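You operate a simulated robot arm through the tools that you are given. There is no shell and no other tool. Be economical: measure what you need, move in short steps, check, and stop when the job is done.

You run a simulated robot arm. Do the job below in one go: nothing can be reset, and whatever is moved stays where it is left.

## Task
Take the teal cloth and put it in the blue mixing bowl.

Only the result counts: the job must be done as asked and must still hold three seconds after the hand-in. Knocking over, shifting, dropping, spilling or breaking anything else fails it. Flat cloth is picked up by pressing the open fingertips on it (5 to 10 N) and closing them slowly along it; thin cloth reads only 2 to 8 mm in the jaws.

## Robot
A 6-joint arm with a two-finger parallel gripper, fixed in place. Base frame: the origin is at the foot of the arm, x ahead of it, y to its left, z up; the work surface is at about z = 0. Lengths are in m, angles in rad, forces in N, time in s.
With the tool pointing down near the work surface it reaches from about 0.14 to 0.58 m from the base axis. Its first joint turns from -1.152 to 1.152 rad. Payload 2.1 kg.
Tool frame: the origin (TCP) lies between the finger pads and is the grasp point; the fingertips stand 0.03 m ahead of it; z points along the fingers, y is the line along which they close. Largest opening 0.094 m; finger width 0.028, thickness 0.01; the body of the gripper, 0.05 by 0.096 m, starts 0.055 m behind the TCP.
Orientation is told as [roll, pitch, yaw] about the base's x, y, z axes, in that order, counted from this pose: with the fingers straight down and closing along the base's y, the tool's x points along the base's -x, its y along +y and its z along -z.

## Interface
- The arm moves only by the tool play_rows. Its argument "steps" is a list of rows, each a list of 7 numbers: the turn, a rotation vector about the tool's x, y, z in rad, then the shift along the tool's x, y, z in mm, then the opening, from 0 (shut) to 1 (fully open). In form: [[wx, wy, wz, tx, ty, tz, fingers], ...]. A call has 1 to 8 rows; each row is the pose to reach, as a shift and turn from the pose commanded when the call began, along the tool's axes at that moment. Each row takes 0.2 s and may step no farther than 0.05 m and 0.15 rad from the row before; otherwise, or with a gripper value out of range, the whole call is refused. Where a pose cannot be reached the arm comes as near as it can. A force on the tool above 40 N (or 10 N above the force at the start of the call, whichever is more), or a blocked arm, ends the call early, and 0.2 s more pass. Each finger travels about 0.072 m/s and halts on what it meets, pressing with about 35 N; the grip force reading is that of the motor and also rises with nothing between the fingers. The clock runs only during rows and for 0.2 s after the last one: add rows that repeat a pose to give the fingers time. The reply holds the time, the measured pose of the TCP, the force on the tool along the base axes, the opening and the grip force, in the units named above and with some noise.
- Cameras (640 x 400 px; columns grow to the right, rows downward): "scene" is fixed at [0.0545, -0.3745, 0.4749]; the picture's right is [0.76, -0.65, 0.00], its down [-0.43, -0.51, -0.75] and it looks along [0.48, 0.57, -0.67] (base axes); focal length 214 px, centre (320, 200). "wrist" rides on the gripper at [0.076, 0.014, -0.102] in the tool frame; the picture's right is [-0.18, 0.98, 0.00], its down [-0.75, -0.14, -0.64] and it looks along [-0.63, -0.12, 0.77] (tool axes); focal length 243 px, centre (320, 200). There is no depth. A picture from a camera that has moved, and an enlarged one, comes with that camera's place and axes in the base frame and with its lens.
- capture(camera): a new picture of that camera. No time passes.
- close_up(camera, box): a new picture of the part [left, top, right, bottom] of that camera's present view, enlarged. No time passes.
- finish_job(): hands the job in; it is judged then, once.

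Work in short steps. Places have to be worked out from the pictures, the camera data and where the tool is seen: move nearer, look again, correct. Check each grasp and each placing, and mend what went wrong. You have 90 turns and 36 pictures in all, those below and enlarged ones among them. Open the gripper and draw the arm clear of the work before you hand the job in, unless the task says otherwise; then end with one line.

The tools are called by a JSON object that holds its "op" and its "data". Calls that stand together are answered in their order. play_rows: Moves the arm, as the interface text tells. Its arguments: {"type":"object","properties":{"steps":{"type":"array"}},"required":["steps"]} The other tools are called the same way: capture (camera) takes a picture; close_up (camera, box) takes an enlarged picture of a part of a camera's view; finish_job () hands the job in.

At the start:

```text
clock: 0.0
position: [0.232, -0.1479, 0.3376]
ee_rot: [-0.001, -0.001, 0.001]
contact_force: [0.3, -0.5, 0.1]
gripper_width: 0.094
grasp_force: 0.0
```

scene: 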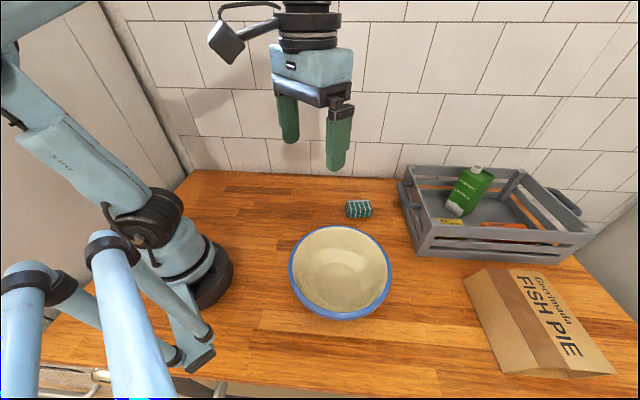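
wrist: 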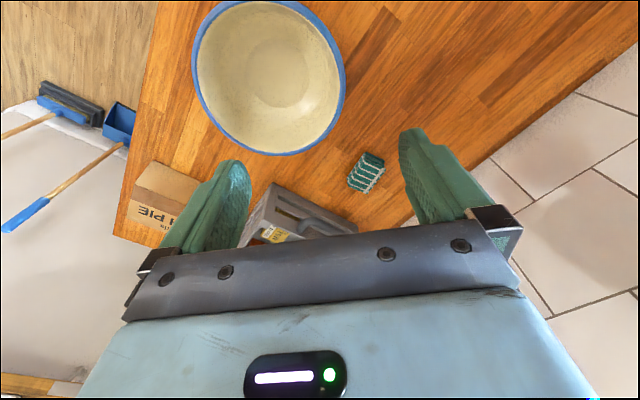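

The teal item looks like a small folded striped cloth near (0.45, -0.09), and the bowl is near (0.25, -0.21). I'll zoom in on both views.

{"op": "close_up", "data": {"camera": "scene", "box": [280, 170, 440, 270]}}

{"op": "close_up", "data": {"camera": "wrist", "box": [280, 110, 440, 210]}}

```text
4.00 times, centred on (360, 220) of scene
camera zoom: at [0.0545, -0.3745, 0.4749], right [0.76, -0.65, 0.0], down [-0.43, -0.51, -0.75], along [0.48, 0.57, -0.67], focal length 858 px, centre (160, 120)
```

zoom: 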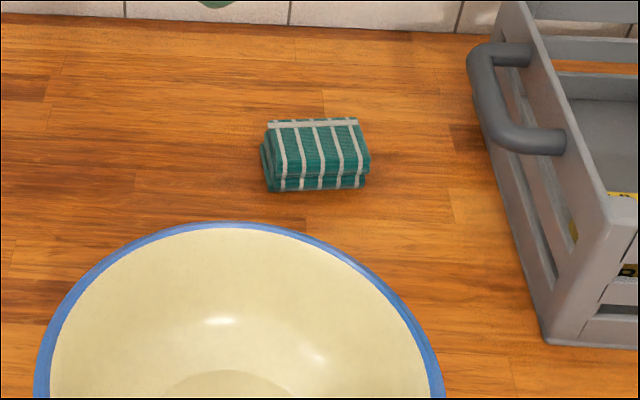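

```text
4.00 times, centred on (360, 160) of wrist
camera zoom: at [0.1567, -0.1349, 0.4401], right [0.18, 0.98, 0.0], down [0.75, -0.14, 0.64], along [0.63, -0.12, -0.77], focal length 970 px, centre (160, 360)
```

zoom: 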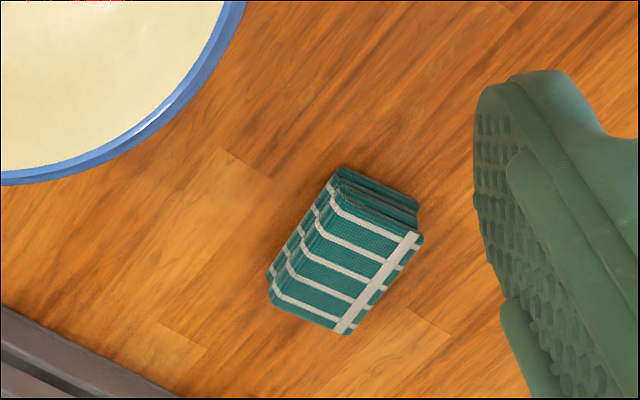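

The cloth is a folded pad of about 7 x 5.5 cm, centred near (0.452, -0.095), with its short side along roughly (0.62, 0.78). I'll move above it, turning the closing line onto that short side.

{"op": "play_rows", "data": {"steps": [[0, 0, 0.113, -36.7, 8.8, 25, 1], [0, 0, 0.227, -73.3, 17.7, 50, 1], [0, 0, 0.34, -110, 26.5, 75, 1], [0, 0, 0.453, -146.7, 35.3, 100, 1], [0, 0, 0.567, -183.3, 44.2, 125, 1], [0, 0, 0.68, -220, 53, 150, 1], [0, 0, 0.68, -220, 53, 150, 1]]}}

{"op": "capture", "data": {"camera": "wrist"}}

{"op": "capture", "data": {"camera": "scene"}}

```text
clock: 1.6
position: [0.4542, -0.0955, 0.1866]
ee_rot: [0.0, 0.0, -0.681]
contact_force: [0.3, -0.2, -0.4]
gripper_width: 0.0939
grasp_force: 0.0
```

```text
31 pictures are left
camera wrist: at [0.4037, -0.0383, 0.2888], right [0.76, 0.65, 0.0], down [0.5, -0.58, 0.64], along [0.42, -0.49, -0.77], focal length 243 px, centre (320, 200)
```

wrist: 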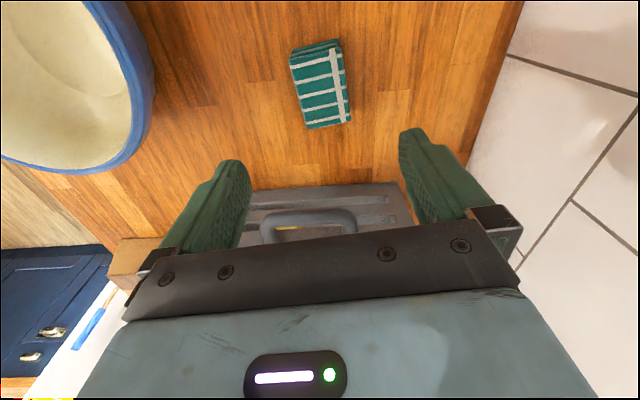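

```text
30 pictures are left
```

scene: 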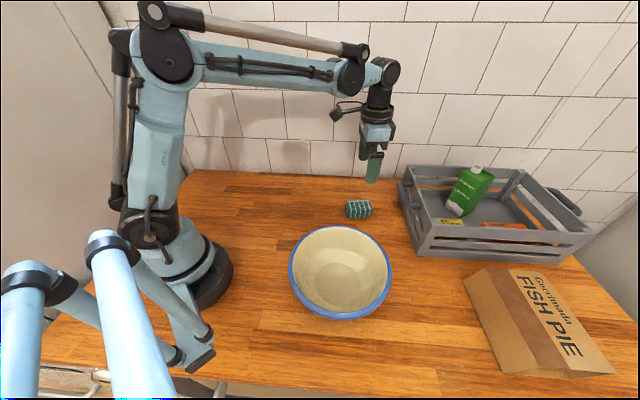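

The centre works out at (0.456, -0.096) with yaw about -38°, so the tool is aligned over it. I'll descend, straddling it, until the tips are about 6 mm above the table.

{"op": "play_rows", "data": {"steps": [[0, 0, 0, 0, 0, 40, 1], [0, 0, 0, 0, 0, 80, 1], [0, 0, 0, 0, 0, 115, 1], [0, 0, 0, 0, 0, 135, 1], [0, 0, 0, 0, 0, 150, 1], [0, 0, 0, 0, 0, 150, 1]]}}

{"op": "capture", "data": {"camera": "wrist"}}

{"op": "close_up", "data": {"camera": "scene", "box": [280, 150, 440, 250]}}

```text
clock: 3.0
position: [0.4523, -0.0955, 0.0385]
ee_rot: [-0.001, -0.001, -0.681]
contact_force: [0.4, 0.6, 0.6]
gripper_width: 0.094
grasp_force: 0.0
```

```text
29 pictures are left
camera wrist: at [0.4027, -0.0372, 0.1412], right [0.76, 0.65, 0.0], down [0.5, -0.58, 0.64], along [0.42, -0.49, -0.77], focal length 243 px, centre (320, 200)
```

wrist: 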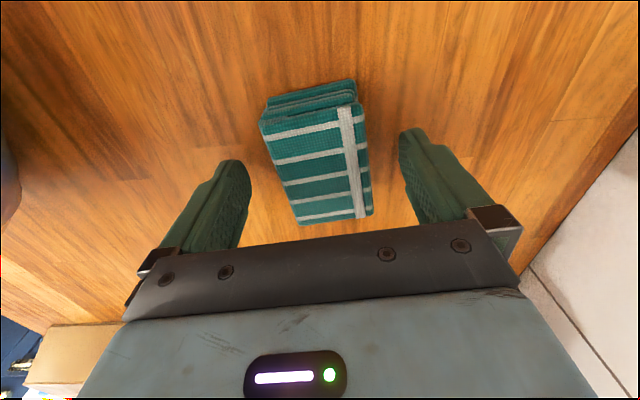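

```text
4.00 times, centred on (360, 200) of scene
camera zoom: at [0.0545, -0.3745, 0.4749], right [0.76, -0.65, 0.0], down [-0.43, -0.51, -0.75], along [0.48, 0.57, -0.67], focal length 858 px, centre (160, 200)
```

zoom: 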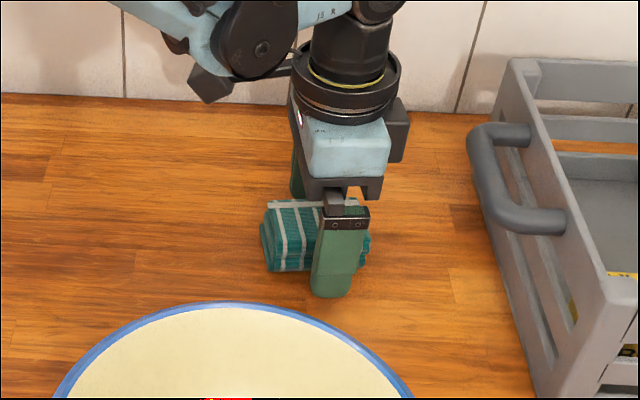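

The pad is straddled, about 2.5–3 cm tall, and its centre sits ~10 mm toward tool +x. I'll shift there, lower slightly and close slowly.

{"op": "play_rows", "data": {"steps": [[0, 0, 0, 10, 0, 2, 1], [0, 0, 0, 10, 0, 3, 0.85], [0, 0, 0, 10, 0, 3, 0.7], [0, 0, 0, 10, 0, 3, 0.55], [0, 0, 0, 10, 0, 3, 0.4], [0, 0, 0, 10, 0, 3, 0.25], [0, 0, 0, 10, 0, 3, 0.1], [0, 0, 0, 10, 0, 3, 0]]}}

{"op": "capture", "data": {"camera": "wrist"}}

```text
clock: 4.6
position: [0.4447, -0.0895, 0.0359]
ee_rot: [0.0, 0.002, -0.681]
contact_force: [-1.3, 1.0, 12.1]
gripper_width: 0.053
grasp_force: 34.6
stopped in row 7: the force on the tool passed its limit (the readings are from after the stop); the commanded pose is now the measured one
```

```text
27 pictures are left
camera wrist: at [0.3956, -0.0313, 0.1387], right [0.76, 0.65, 0.0], down [0.5, -0.58, 0.64], along [0.42, -0.49, -0.77], focal length 243 px, centre (320, 200)
```

wrist: 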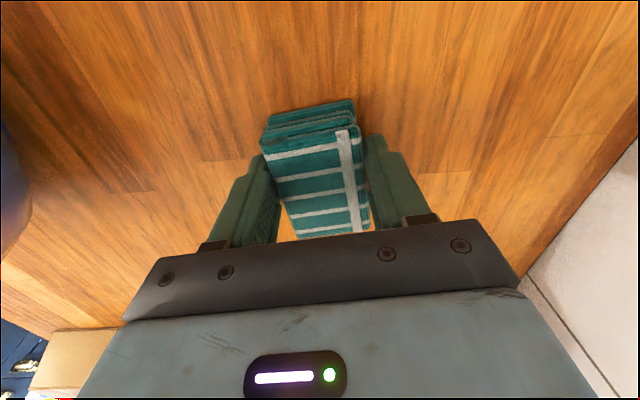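

The pad is firmly held at 53 mm with 35 N grip. I'll lift it gently with the gripper commanded shut.

{"op": "play_rows", "data": {"steps": [[0, 0, 0, 0, 0, -5, 0], [0, 0, 0, 0, 0, -20, 0], [0, 0, 0, 0, 0, -45, 0], [0, 0, 0, 0, 0, -80, 0], [0, 0, 0, 0, 0, -120, 0], [0, 0, 0, 0, 0, -150, 0], [0, 0, 0, 0, 0, -170, 0]]}}

{"op": "capture", "data": {"camera": "wrist"}}

{"op": "capture", "data": {"camera": "scene"}}

```text
clock: 6.2
position: [0.4455, -0.09, 0.2076]
ee_rot: [0.0, 0.0, -0.68]
contact_force: [0.0, -0.4, 0.3]
gripper_width: 0.0002
grasp_force: 32.6
```

```text
26 pictures are left
camera wrist: at [0.3957, -0.0308, 0.31], right [0.76, 0.65, 0.0], down [0.5, -0.58, 0.64], along [0.42, -0.49, -0.77], focal length 243 px, centre (320, 200)
```

wrist: 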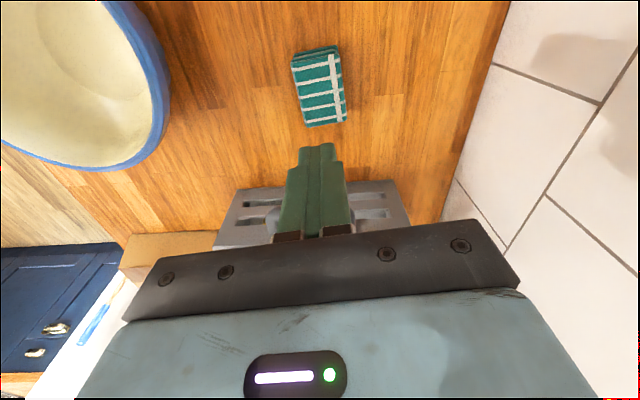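

```text
25 pictures are left
```

scene: 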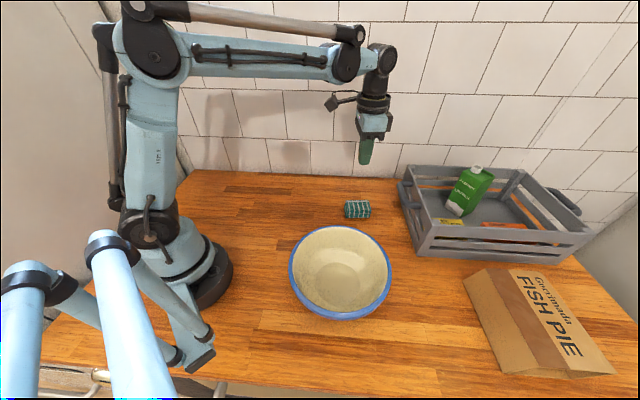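

The pad slipped out and stayed on the table around (0.447, -0.091), directly below the tool. Now I'll use the pressing method: set the opening to about 30 mm and go down to just above its top.

{"op": "play_rows", "data": {"steps": [[0, 0, 0, 0, 0, 40, 0.32], [0, 0, 0, 0, 0, 80, 0.32], [0, 0, 0, 0, 0, 115, 0.32], [0, 0, 0, 0, 0, 135, 0.32], [0, 0, 0, 0, 0, 140, 0.32]]}}

{"op": "close_up", "data": {"camera": "scene", "box": [310, 160, 406, 220]}}

{"op": "capture", "data": {"camera": "wrist"}}

```text
clock: 7.4
position: [0.4464, -0.0884, 0.0659]
ee_rot: [0.0, -0.001, -0.681]
contact_force: [0.1, -0.2, 0.4]
gripper_width: 0.0299
grasp_force: 0.0
```

```text
6.67 times, centred on (358, 190) of scene
camera zoom: at [0.0545, -0.3745, 0.4749], right [0.76, -0.65, 0.0], down [-0.43, -0.51, -0.75], along [0.48, 0.57, -0.67], focal length 1430 px, centre (67, 267)
```

zoom: 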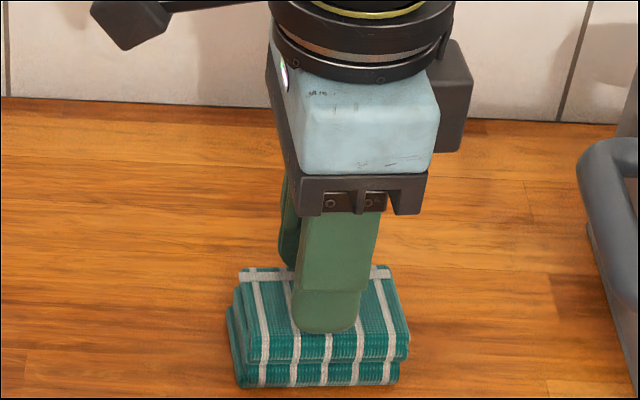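

```text
23 pictures are left
camera wrist: at [0.3962, -0.031, 0.1678], right [0.76, 0.65, 0.0], down [0.5, -0.58, 0.64], along [0.42, -0.49, -0.77], focal length 243 px, centre (320, 200)
```

wrist: 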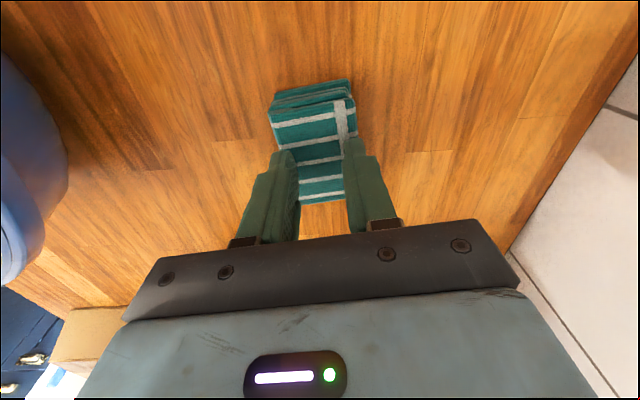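

The tips are just above the pad and within its edges. I'll lower in small increments to feel for the top.

{"op": "play_rows", "data": {"steps": [[0, 0, 0, 0, 0, 3, 0.32], [0, 0, 0, 0, 0, 6, 0.32], [0, 0, 0, 0, 0, 6, 0.32]]}}

```text
clock: 8.3
position: [0.4441, -0.0887, 0.0623]
ee_rot: [0.002, 0.0, -0.681]
contact_force: [0.1, -0.1, 15.4]
gripper_width: 0.0302
grasp_force: 0.0
stopped in row 3: the force on the tool passed its limit (the readings are from after the stop); the commanded pose is now the measured one
```

Contact came at tip height of about 0.032 with 15 N. I'll ease off slightly and read the force.

{"op": "play_rows", "data": {"steps": [[0, 0, 0, 0, 0, -0.3, 0.32]]}}

```text
clock: 8.7
position: [0.4449, -0.0891, 0.0615]
ee_rot: [0.0, 0.0, -0.681]
contact_force: [0.8, -0.9, 18.7]
gripper_width: 0.0301
grasp_force: 0.0
```

{"op": "play_rows", "data": {"steps": [[0, 0, 0, 0, 0, -0.6, 0.32], [0, 0, 0, 0, 0, -0.6, 0.32]]}}

```text
clock: 9.3
position: [0.4451, -0.0892, 0.0629]
ee_rot: [0.001, 0.001, -0.68]
contact_force: [-0.4, -0.4, 10.4]
gripper_width: 0.0301
grasp_force: 0.1
```

The force is about 10 N. I'll ease 0.2 mm more and close slowly along the cloth.

{"op": "play_rows", "data": {"steps": [[0, 0, 0, 0, 0, -0.2, 0.28], [0, 0, 0, 0, 0, -0.2, 0.24], [0, 0, 0, 0, 0, -0.2, 0.2], [0, 0, 0, 0, 0, -0.2, 0.16], [0, 0, 0, 0, 0, -0.2, 0.12], [0, 0, 0, 0, 0, -0.2, 0.08], [0, 0, 0, 0, 0, -0.2, 0.04], [0, 0, 0, 0, 0, -0.2, 0]]}}

{"op": "close_up", "data": {"camera": "scene", "box": [310, 160, 406, 220]}}

```text
clock: 11.1
position: [0.4451, -0.0892, 0.0624]
ee_rot: [0.001, 0.0, -0.68]
contact_force: [-0.2, 0.5, -0.3]
gripper_width: 0.0
grasp_force: 33.1
```

```text
6.67 times, centred on (358, 190) of scene
camera zoom: at [0.0545, -0.3745, 0.4749], right [0.76, -0.65, 0.0], down [-0.43, -0.51, -0.75], along [0.48, 0.57, -0.67], focal length 1430 px, centre (67, 267)
```

zoom: 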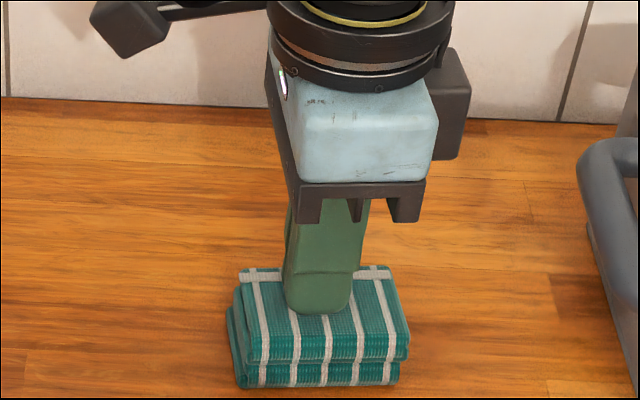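

The fingers slid over the top and closed on nothing, so the folded pad behaves like a block and needs a proper side grip. I'll raise, open, and go down again a little deeper than before.

{"op": "play_rows", "data": {"steps": [[0, 0, 0, 0, 0, -10, 0], [0, 0, 0, 0, 0, -25, 0.3], [0, 0, 0, 0, 0, -25, 0.6], [0, 0, 0, 0, 0, -25, 1], [0, 0, 0, 0, 0, -25, 1], [0, 0, 0, 0, 0, -25, 1]]}}

{"op": "capture", "data": {"camera": "wrist"}}

```text
clock: 12.5
position: [0.4443, -0.0891, 0.0883]
ee_rot: [-0.001, 0.001, -0.681]
contact_force: [-0.6, -0.2, -1.2]
gripper_width: 0.0939
grasp_force: 0.1
```

```text
21 pictures are left
camera wrist: at [0.3955, -0.0313, 0.19], right [0.76, 0.65, 0.0], down [0.5, -0.58, 0.64], along [0.42, -0.49, -0.77], focal length 243 px, centre (320, 200)
```

wrist: 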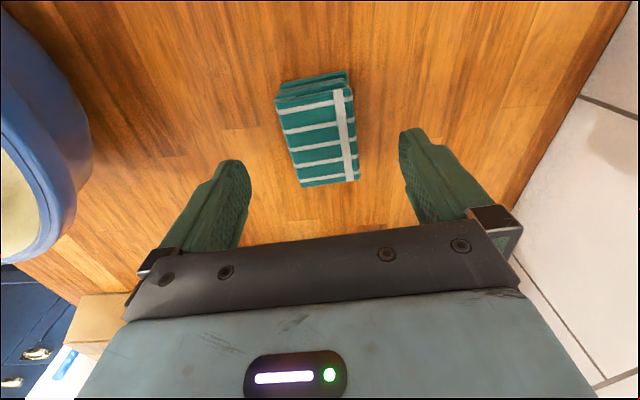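

The pad is unshifted, centre about (0.450, -0.092), yaw matching. I'll descend with a small correction so the tips stop about 3 mm above the table.

{"op": "play_rows", "data": {"steps": [[0, 0, 0, -5, 1, 20, 1], [0, 0, 0, -5, 1, 40, 1], [0, 0, 0, -5, 1, 50, 1], [0, 0, 0, -5, 1, 55, 1], [0, 0, 0, -5, 1, 55, 1], [0, 0, 0, -5, 1, 55, 0.75], [0, 0, 0, -5, 1, 55, 0.6], [0, 0, 0, -5, 1, 55, 0.58]]}}

{"op": "close_up", "data": {"camera": "wrist", "box": [200, 70, 440, 250]}}

{"op": "close_up", "data": {"camera": "scene", "box": [310, 170, 406, 230]}}

```text
clock: 14.3
position: [0.4504, -0.0922, 0.0327]
ee_rot: [0.0, -0.001, -0.681]
contact_force: [0.5, 0.0, 0.7]
gripper_width: 0.0576
grasp_force: 34.5
```

```text
2.22 times, centred on (320, 160) of wrist
camera zoom: at [0.4002, -0.0344, 0.1349], right [0.76, 0.65, 0.0], down [0.5, -0.58, 0.64], along [0.42, -0.49, -0.77], focal length 539 px, centre (320, 289)
```

zoom: 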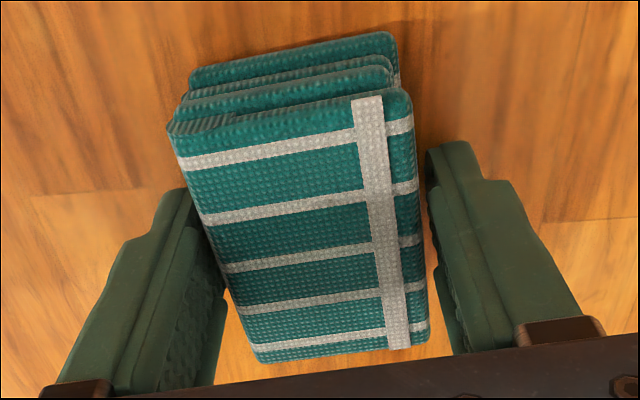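

```text
6.67 times, centred on (358, 200) of scene
camera zoom: at [0.0545, -0.3745, 0.4749], right [0.76, -0.65, 0.0], down [-0.43, -0.51, -0.75], along [0.48, 0.57, -0.67], focal length 1430 px, centre (67, 200)
```

zoom: 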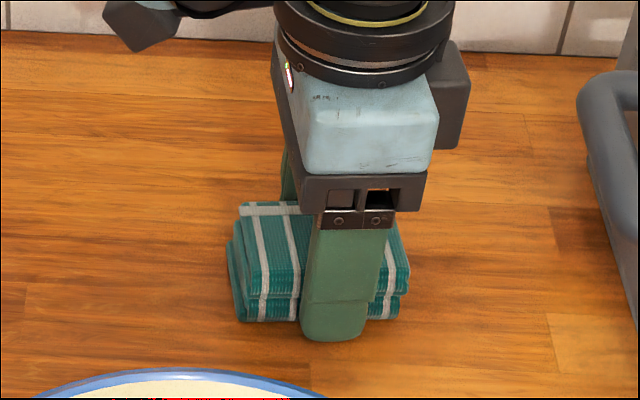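

The tips are nearly touching the pad at 57.6 mm. I'll close the rest slowly and hold.

{"op": "play_rows", "data": {"steps": [[0, 0, 0, 0, 0, 0, 0.55], [0, 0, 0, 0, 0, 0, 0.52], [0, 0, 0, 0, 0, 0, 0.49], [0, 0, 0, 0, 0, 0, 0.46], [0, 0, 0, 0, 0, 0, 0.4], [0, 0, 0, 0, 0, 0, 0.4]]}}

{"op": "close_up", "data": {"camera": "wrist", "box": [200, 70, 440, 250]}}

```text
clock: 15.7
position: [0.4493, -0.0929, 0.0327]
ee_rot: [-0.001, -0.001, -0.681]
contact_force: [0.8, -0.1, 0.2]
gripper_width: 0.0574
grasp_force: 34.8
```

```text
2.22 times, centred on (320, 160) of wrist
camera zoom: at [0.4002, -0.0344, 0.1349], right [0.76, 0.65, 0.0], down [0.5, -0.58, 0.64], along [0.42, -0.49, -0.77], focal length 539 px, centre (320, 289)
```

zoom: 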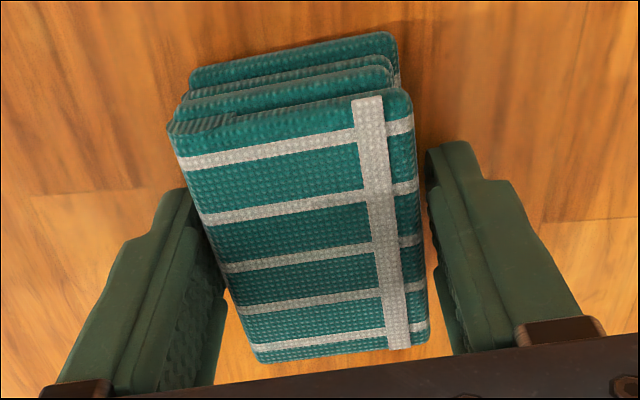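

It's now gripped at a steady 57 mm with no upward push. I'll lift slowly by 20 mm and check.

{"op": "play_rows", "data": {"steps": [[0, 0, 0, 0, 0, -1, 0.3], [0, 0, 0, 0, 0, -3, 0.3], [0, 0, 0, 0, 0, -6, 0.3], [0, 0, 0, 0, 0, -10, 0.3], [0, 0, 0, 0, 0, -15, 0.3], [0, 0, 0, 0, 0, -20, 0.3]]}}

{"op": "close_up", "data": {"camera": "scene", "box": [310, 170, 406, 230]}}

```text
clock: 17.1
position: [0.4486, -0.0924, 0.053]
ee_rot: [0.0, 0.003, -0.681]
contact_force: [0.6, 0.7, -0.8]
gripper_width: 0.0574
grasp_force: 35.4
```

```text
6.67 times, centred on (358, 200) of scene
camera zoom: at [0.0545, -0.3745, 0.4749], right [0.76, -0.65, 0.0], down [-0.43, -0.51, -0.75], along [0.48, 0.57, -0.67], focal length 1430 px, centre (67, 200)
```

zoom: 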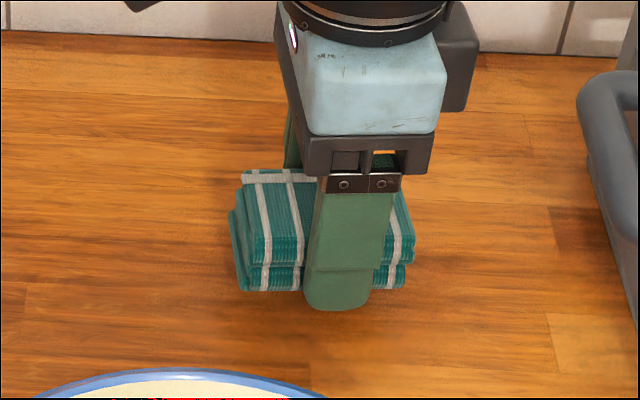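

It is lifted and held firmly. I'll raise it well clear of the bowl rim.

{"op": "play_rows", "data": {"steps": [[0, 0, 0, 0, 0, -15, 0.3], [0, 0, 0, 0, 0, -40, 0.3], [0, 0, 0, 0, 0, -65, 0.3], [0, 0, 0, 0, 0, -90, 0.3], [0, 0, 0, 0, 0, -115, 0.3], [0, 0, 0, 0, 0, -140, 0.3], [0, 0, 0, 0, 0, -150, 0.3]]}}

{"op": "capture", "data": {"camera": "wrist"}}

```text
clock: 18.7
position: [0.449, -0.092, 0.2031]
ee_rot: [-0.001, -0.001, -0.681]
contact_force: [-0.2, -0.4, -0.7]
gripper_width: 0.0573
grasp_force: 35.3
```

```text
16 pictures are left
camera wrist: at [0.4, -0.0339, 0.305], right [0.76, 0.65, 0.0], down [0.5, -0.58, 0.64], along [0.42, -0.49, -0.77], focal length 243 px, centre (320, 200)
```

wrist: 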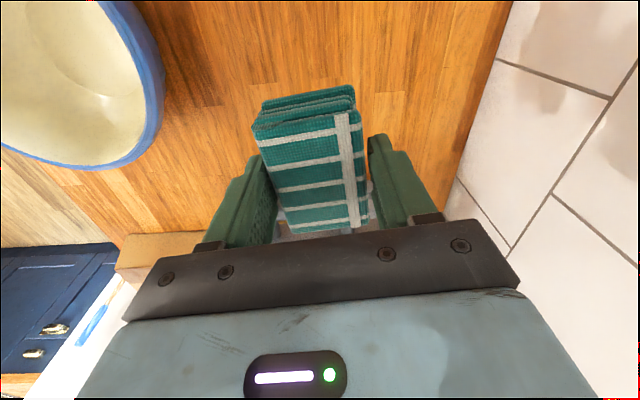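

The cloth is still held at height. Now I'll carry it toward the bowl centre near (0.243, -0.21).

{"op": "play_rows", "data": {"steps": [[0, 0, 0, 10.8, -27.6, 0, 0.3], [0, 0, 0, 21.5, -55.3, 0, 0.3], [0, 0, 0, 32.3, -83, 0, 0.3], [0, 0, 0, 43, -110.5, 0, 0.3], [0, 0, 0, 53.8, -138, 0, 0.3], [0, 0, 0, 64.5, -166, 0, 0.3], [0, 0, 0, 75.3, -193.5, 0, 0.3], [0, 0, 0, 86, -221, 0, 0.3]]}}

{"op": "capture", "data": {"camera": "wrist"}}

{"op": "capture", "data": {"camera": "scene"}}

```text
clock: 20.5
position: [0.245, -0.2082, 0.2006]
ee_rot: [0.0, 0.001, -0.679]
contact_force: [0.3, -0.3, -0.7]
gripper_width: 0.0573
grasp_force: 34.7
```

```text
15 pictures are left
camera wrist: at [0.1943, -0.1505, 0.3037], right [0.76, 0.65, 0.0], down [0.5, -0.58, 0.64], along [0.42, -0.49, -0.77], focal length 243 px, centre (320, 200)
```

wrist: 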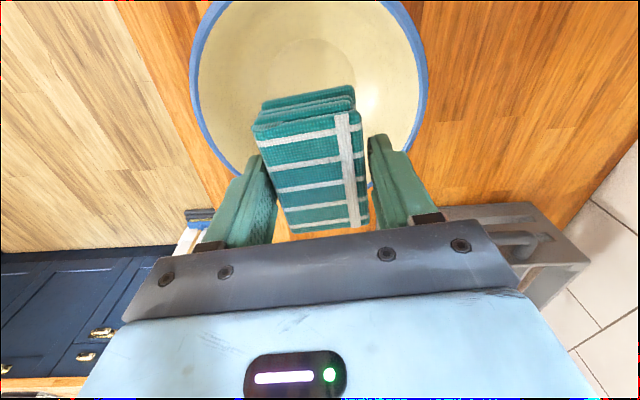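

```text
14 pictures are left
```

scene: 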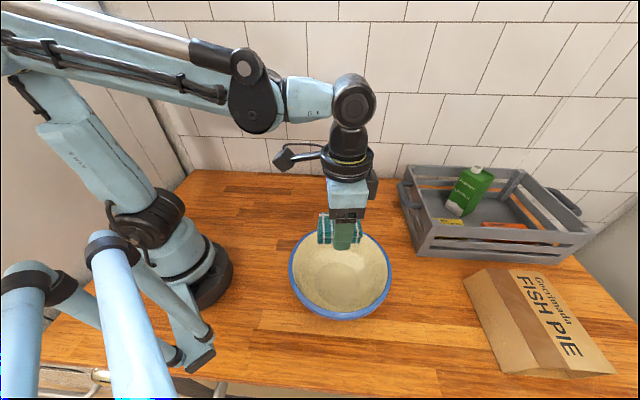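

The bowl centre works out at about (0.235, -0.208), with the pad well inside the rim. I'll nudge ~8 mm and lower into the bowl.

{"op": "play_rows", "data": {"steps": [[0, 0, 0, 6, -5, 0, 0.3], [0, 0, 0, 6, -5, 30, 0.3], [0, 0, 0, 6, -5, 60, 0.3], [0, 0, 0, 6, -5, 90, 0.3], [0, 0, 0, 6, -5, 110, 0.3], [0, 0, 0, 6, -5, 110, 0.3]]}}

{"op": "capture", "data": {"camera": "wrist"}}

{"op": "close_up", "data": {"camera": "scene", "box": [260, 190, 420, 330]}}

```text
clock: 21.9
position: [0.2363, -0.2095, 0.0909]
ee_rot: [0.0, -0.001, -0.679]
contact_force: [-0.4, 0.0, 0.6]
gripper_width: 0.0571
grasp_force: 34.8
```

```text
13 pictures are left
camera wrist: at [0.1862, -0.1514, 0.1936], right [0.76, 0.65, 0.0], down [0.5, -0.58, 0.64], along [0.42, -0.49, -0.77], focal length 243 px, centre (320, 200)
```

wrist: 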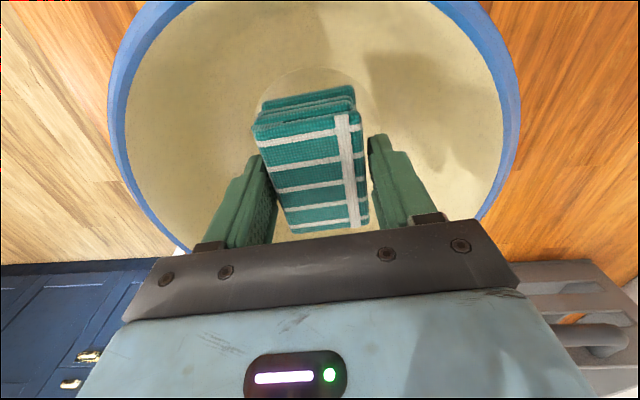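

```text
2.86 times, centred on (340, 260) of scene
camera zoom: at [0.0545, -0.3745, 0.4749], right [0.76, -0.65, 0.0], down [-0.43, -0.51, -0.75], along [0.48, 0.57, -0.67], focal length 613 px, centre (263, 29)
```

zoom: 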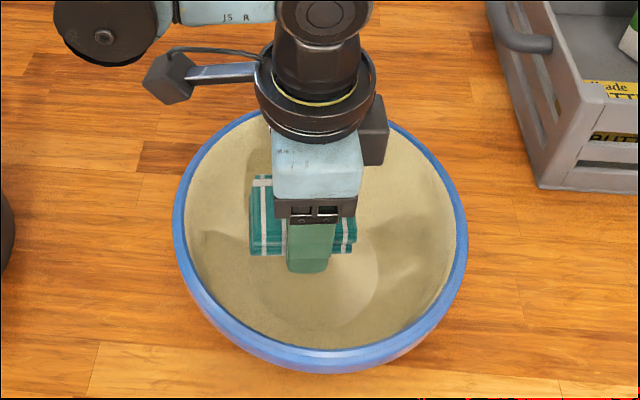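

It's well centred with clear room all around. I'll lower further, watching the force.

{"op": "play_rows", "data": {"steps": [[0, 0, 0, 0, 0, 10, 0.3], [0, 0, 0, 0, 0, 20, 0.3], [0, 0, 0, 0, 0, 28, 0.3], [0, 0, 0, 0, 0, 34, 0.3], [0, 0, 0, 0, 0, 34, 0.3]]}}

{"op": "close_up", "data": {"camera": "scene", "box": [260, 190, 420, 330]}}

```text
clock: 23.1
position: [0.2374, -0.2097, 0.0587]
ee_rot: [-0.003, -0.001, -0.681]
contact_force: [0.1, -0.4, -0.5]
gripper_width: 0.0572
grasp_force: 35.0
```

```text
2.86 times, centred on (340, 260) of scene
camera zoom: at [0.0545, -0.3745, 0.4749], right [0.76, -0.65, 0.0], down [-0.43, -0.51, -0.75], along [0.48, 0.57, -0.67], focal length 613 px, centre (263, 29)
```

zoom: 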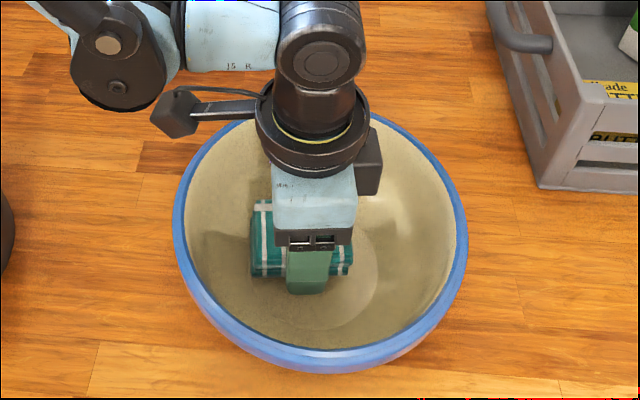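

No contact yet and the pad is about 1–1.5 cm above the bowl floor. I'll open partway to release it.

{"op": "play_rows", "data": {"steps": [[0, 0, 0, 0, 0, 4, 0.3], [0, 0, 0, 0, 0, 4, 0.65], [0, 0, 0, 0, 0, 4, 0.78], [0, 0, 0, 0, 0, 4, 0.78], [0, 0, 0, 0, 0, 4, 0.78]]}}

{"op": "close_up", "data": {"camera": "scene", "box": [260, 190, 420, 330]}}

```text
clock: 24.3
position: [0.2364, -0.2086, 0.0538]
ee_rot: [0.0, 0.0, -0.681]
contact_force: [0.4, 0.0, 0.7]
gripper_width: 0.073
grasp_force: 0.1
```

```text
2.86 times, centred on (340, 260) of scene
camera zoom: at [0.0545, -0.3745, 0.4749], right [0.76, -0.65, 0.0], down [-0.43, -0.51, -0.75], along [0.48, 0.57, -0.67], focal length 613 px, centre (263, 29)
```

zoom: 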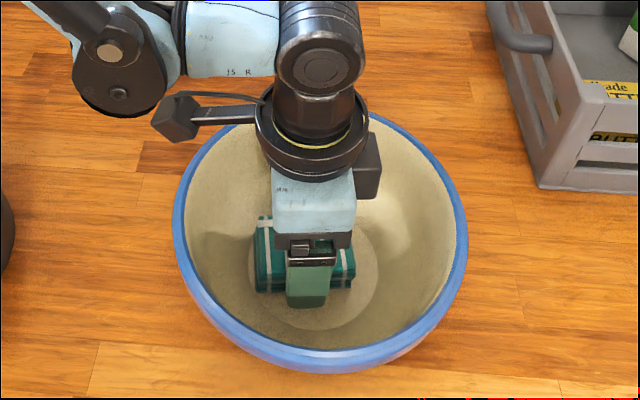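

The cloth has been released onto the bowl floor. I'll withdraw straight up.

{"op": "play_rows", "data": {"steps": [[0, 0, 0, 0, 0, -10, 0.78], [0, 0, 0, 0, 0, -35, 0.78], [0, 0, 0, 0, 0, -70, 0.78], [0, 0, 0, 0, 0, -110, 0.78], [0, 0, 0, 0, 0, -150, 0.9], [0, 0, 0, 0, 0, -190, 1], [0, 0, 0, 35, 30, -200, 1], [0, 0, 0, 35, 70, -200, 1]]}}

{"op": "capture", "data": {"camera": "scene"}}

{"op": "capture", "data": {"camera": "wrist"}}

```text
clock: 26.1
position: [0.2548, -0.1338, 0.2559]
ee_rot: [0.001, 0.001, -0.681]
contact_force: [-0.1, 0.0, -0.5]
gripper_width: 0.094
grasp_force: 0.1
```

```text
9 pictures are left
```

scene: 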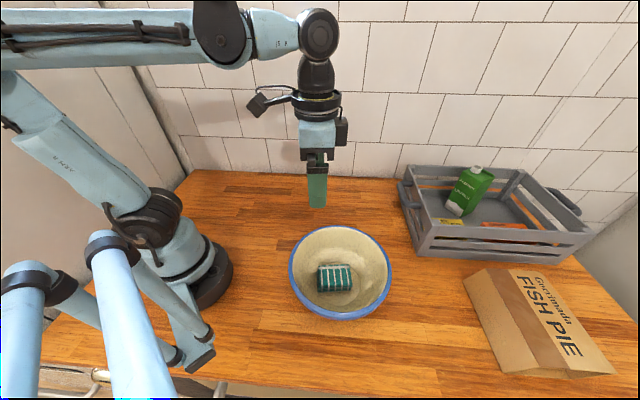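

```text
8 pictures are left
camera wrist: at [0.2051, -0.0756, 0.3574], right [0.76, 0.65, 0.0], down [0.5, -0.58, 0.64], along [0.42, -0.49, -0.77], focal length 243 px, centre (320, 200)
```

wrist: 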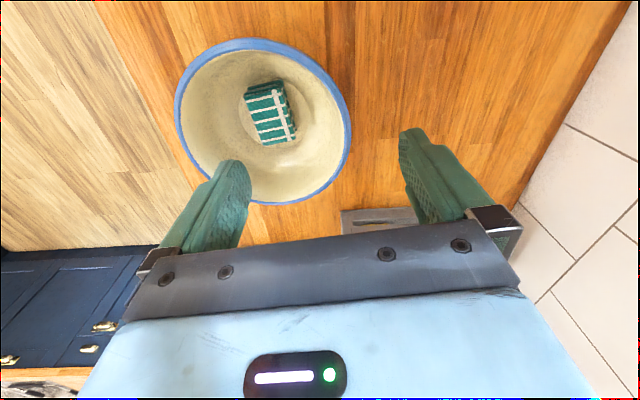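

The cloth lies flat in the bowl, nothing else has moved, and the arm is clear with the gripper open, so I'll hand in.

{"op": "finish_job", "data": {}}

```text
The job is handed in.
```

The teal cloth is lying in the blue mixing bowl, the gripper is open and clear, and the last pictures show nothing else moved.
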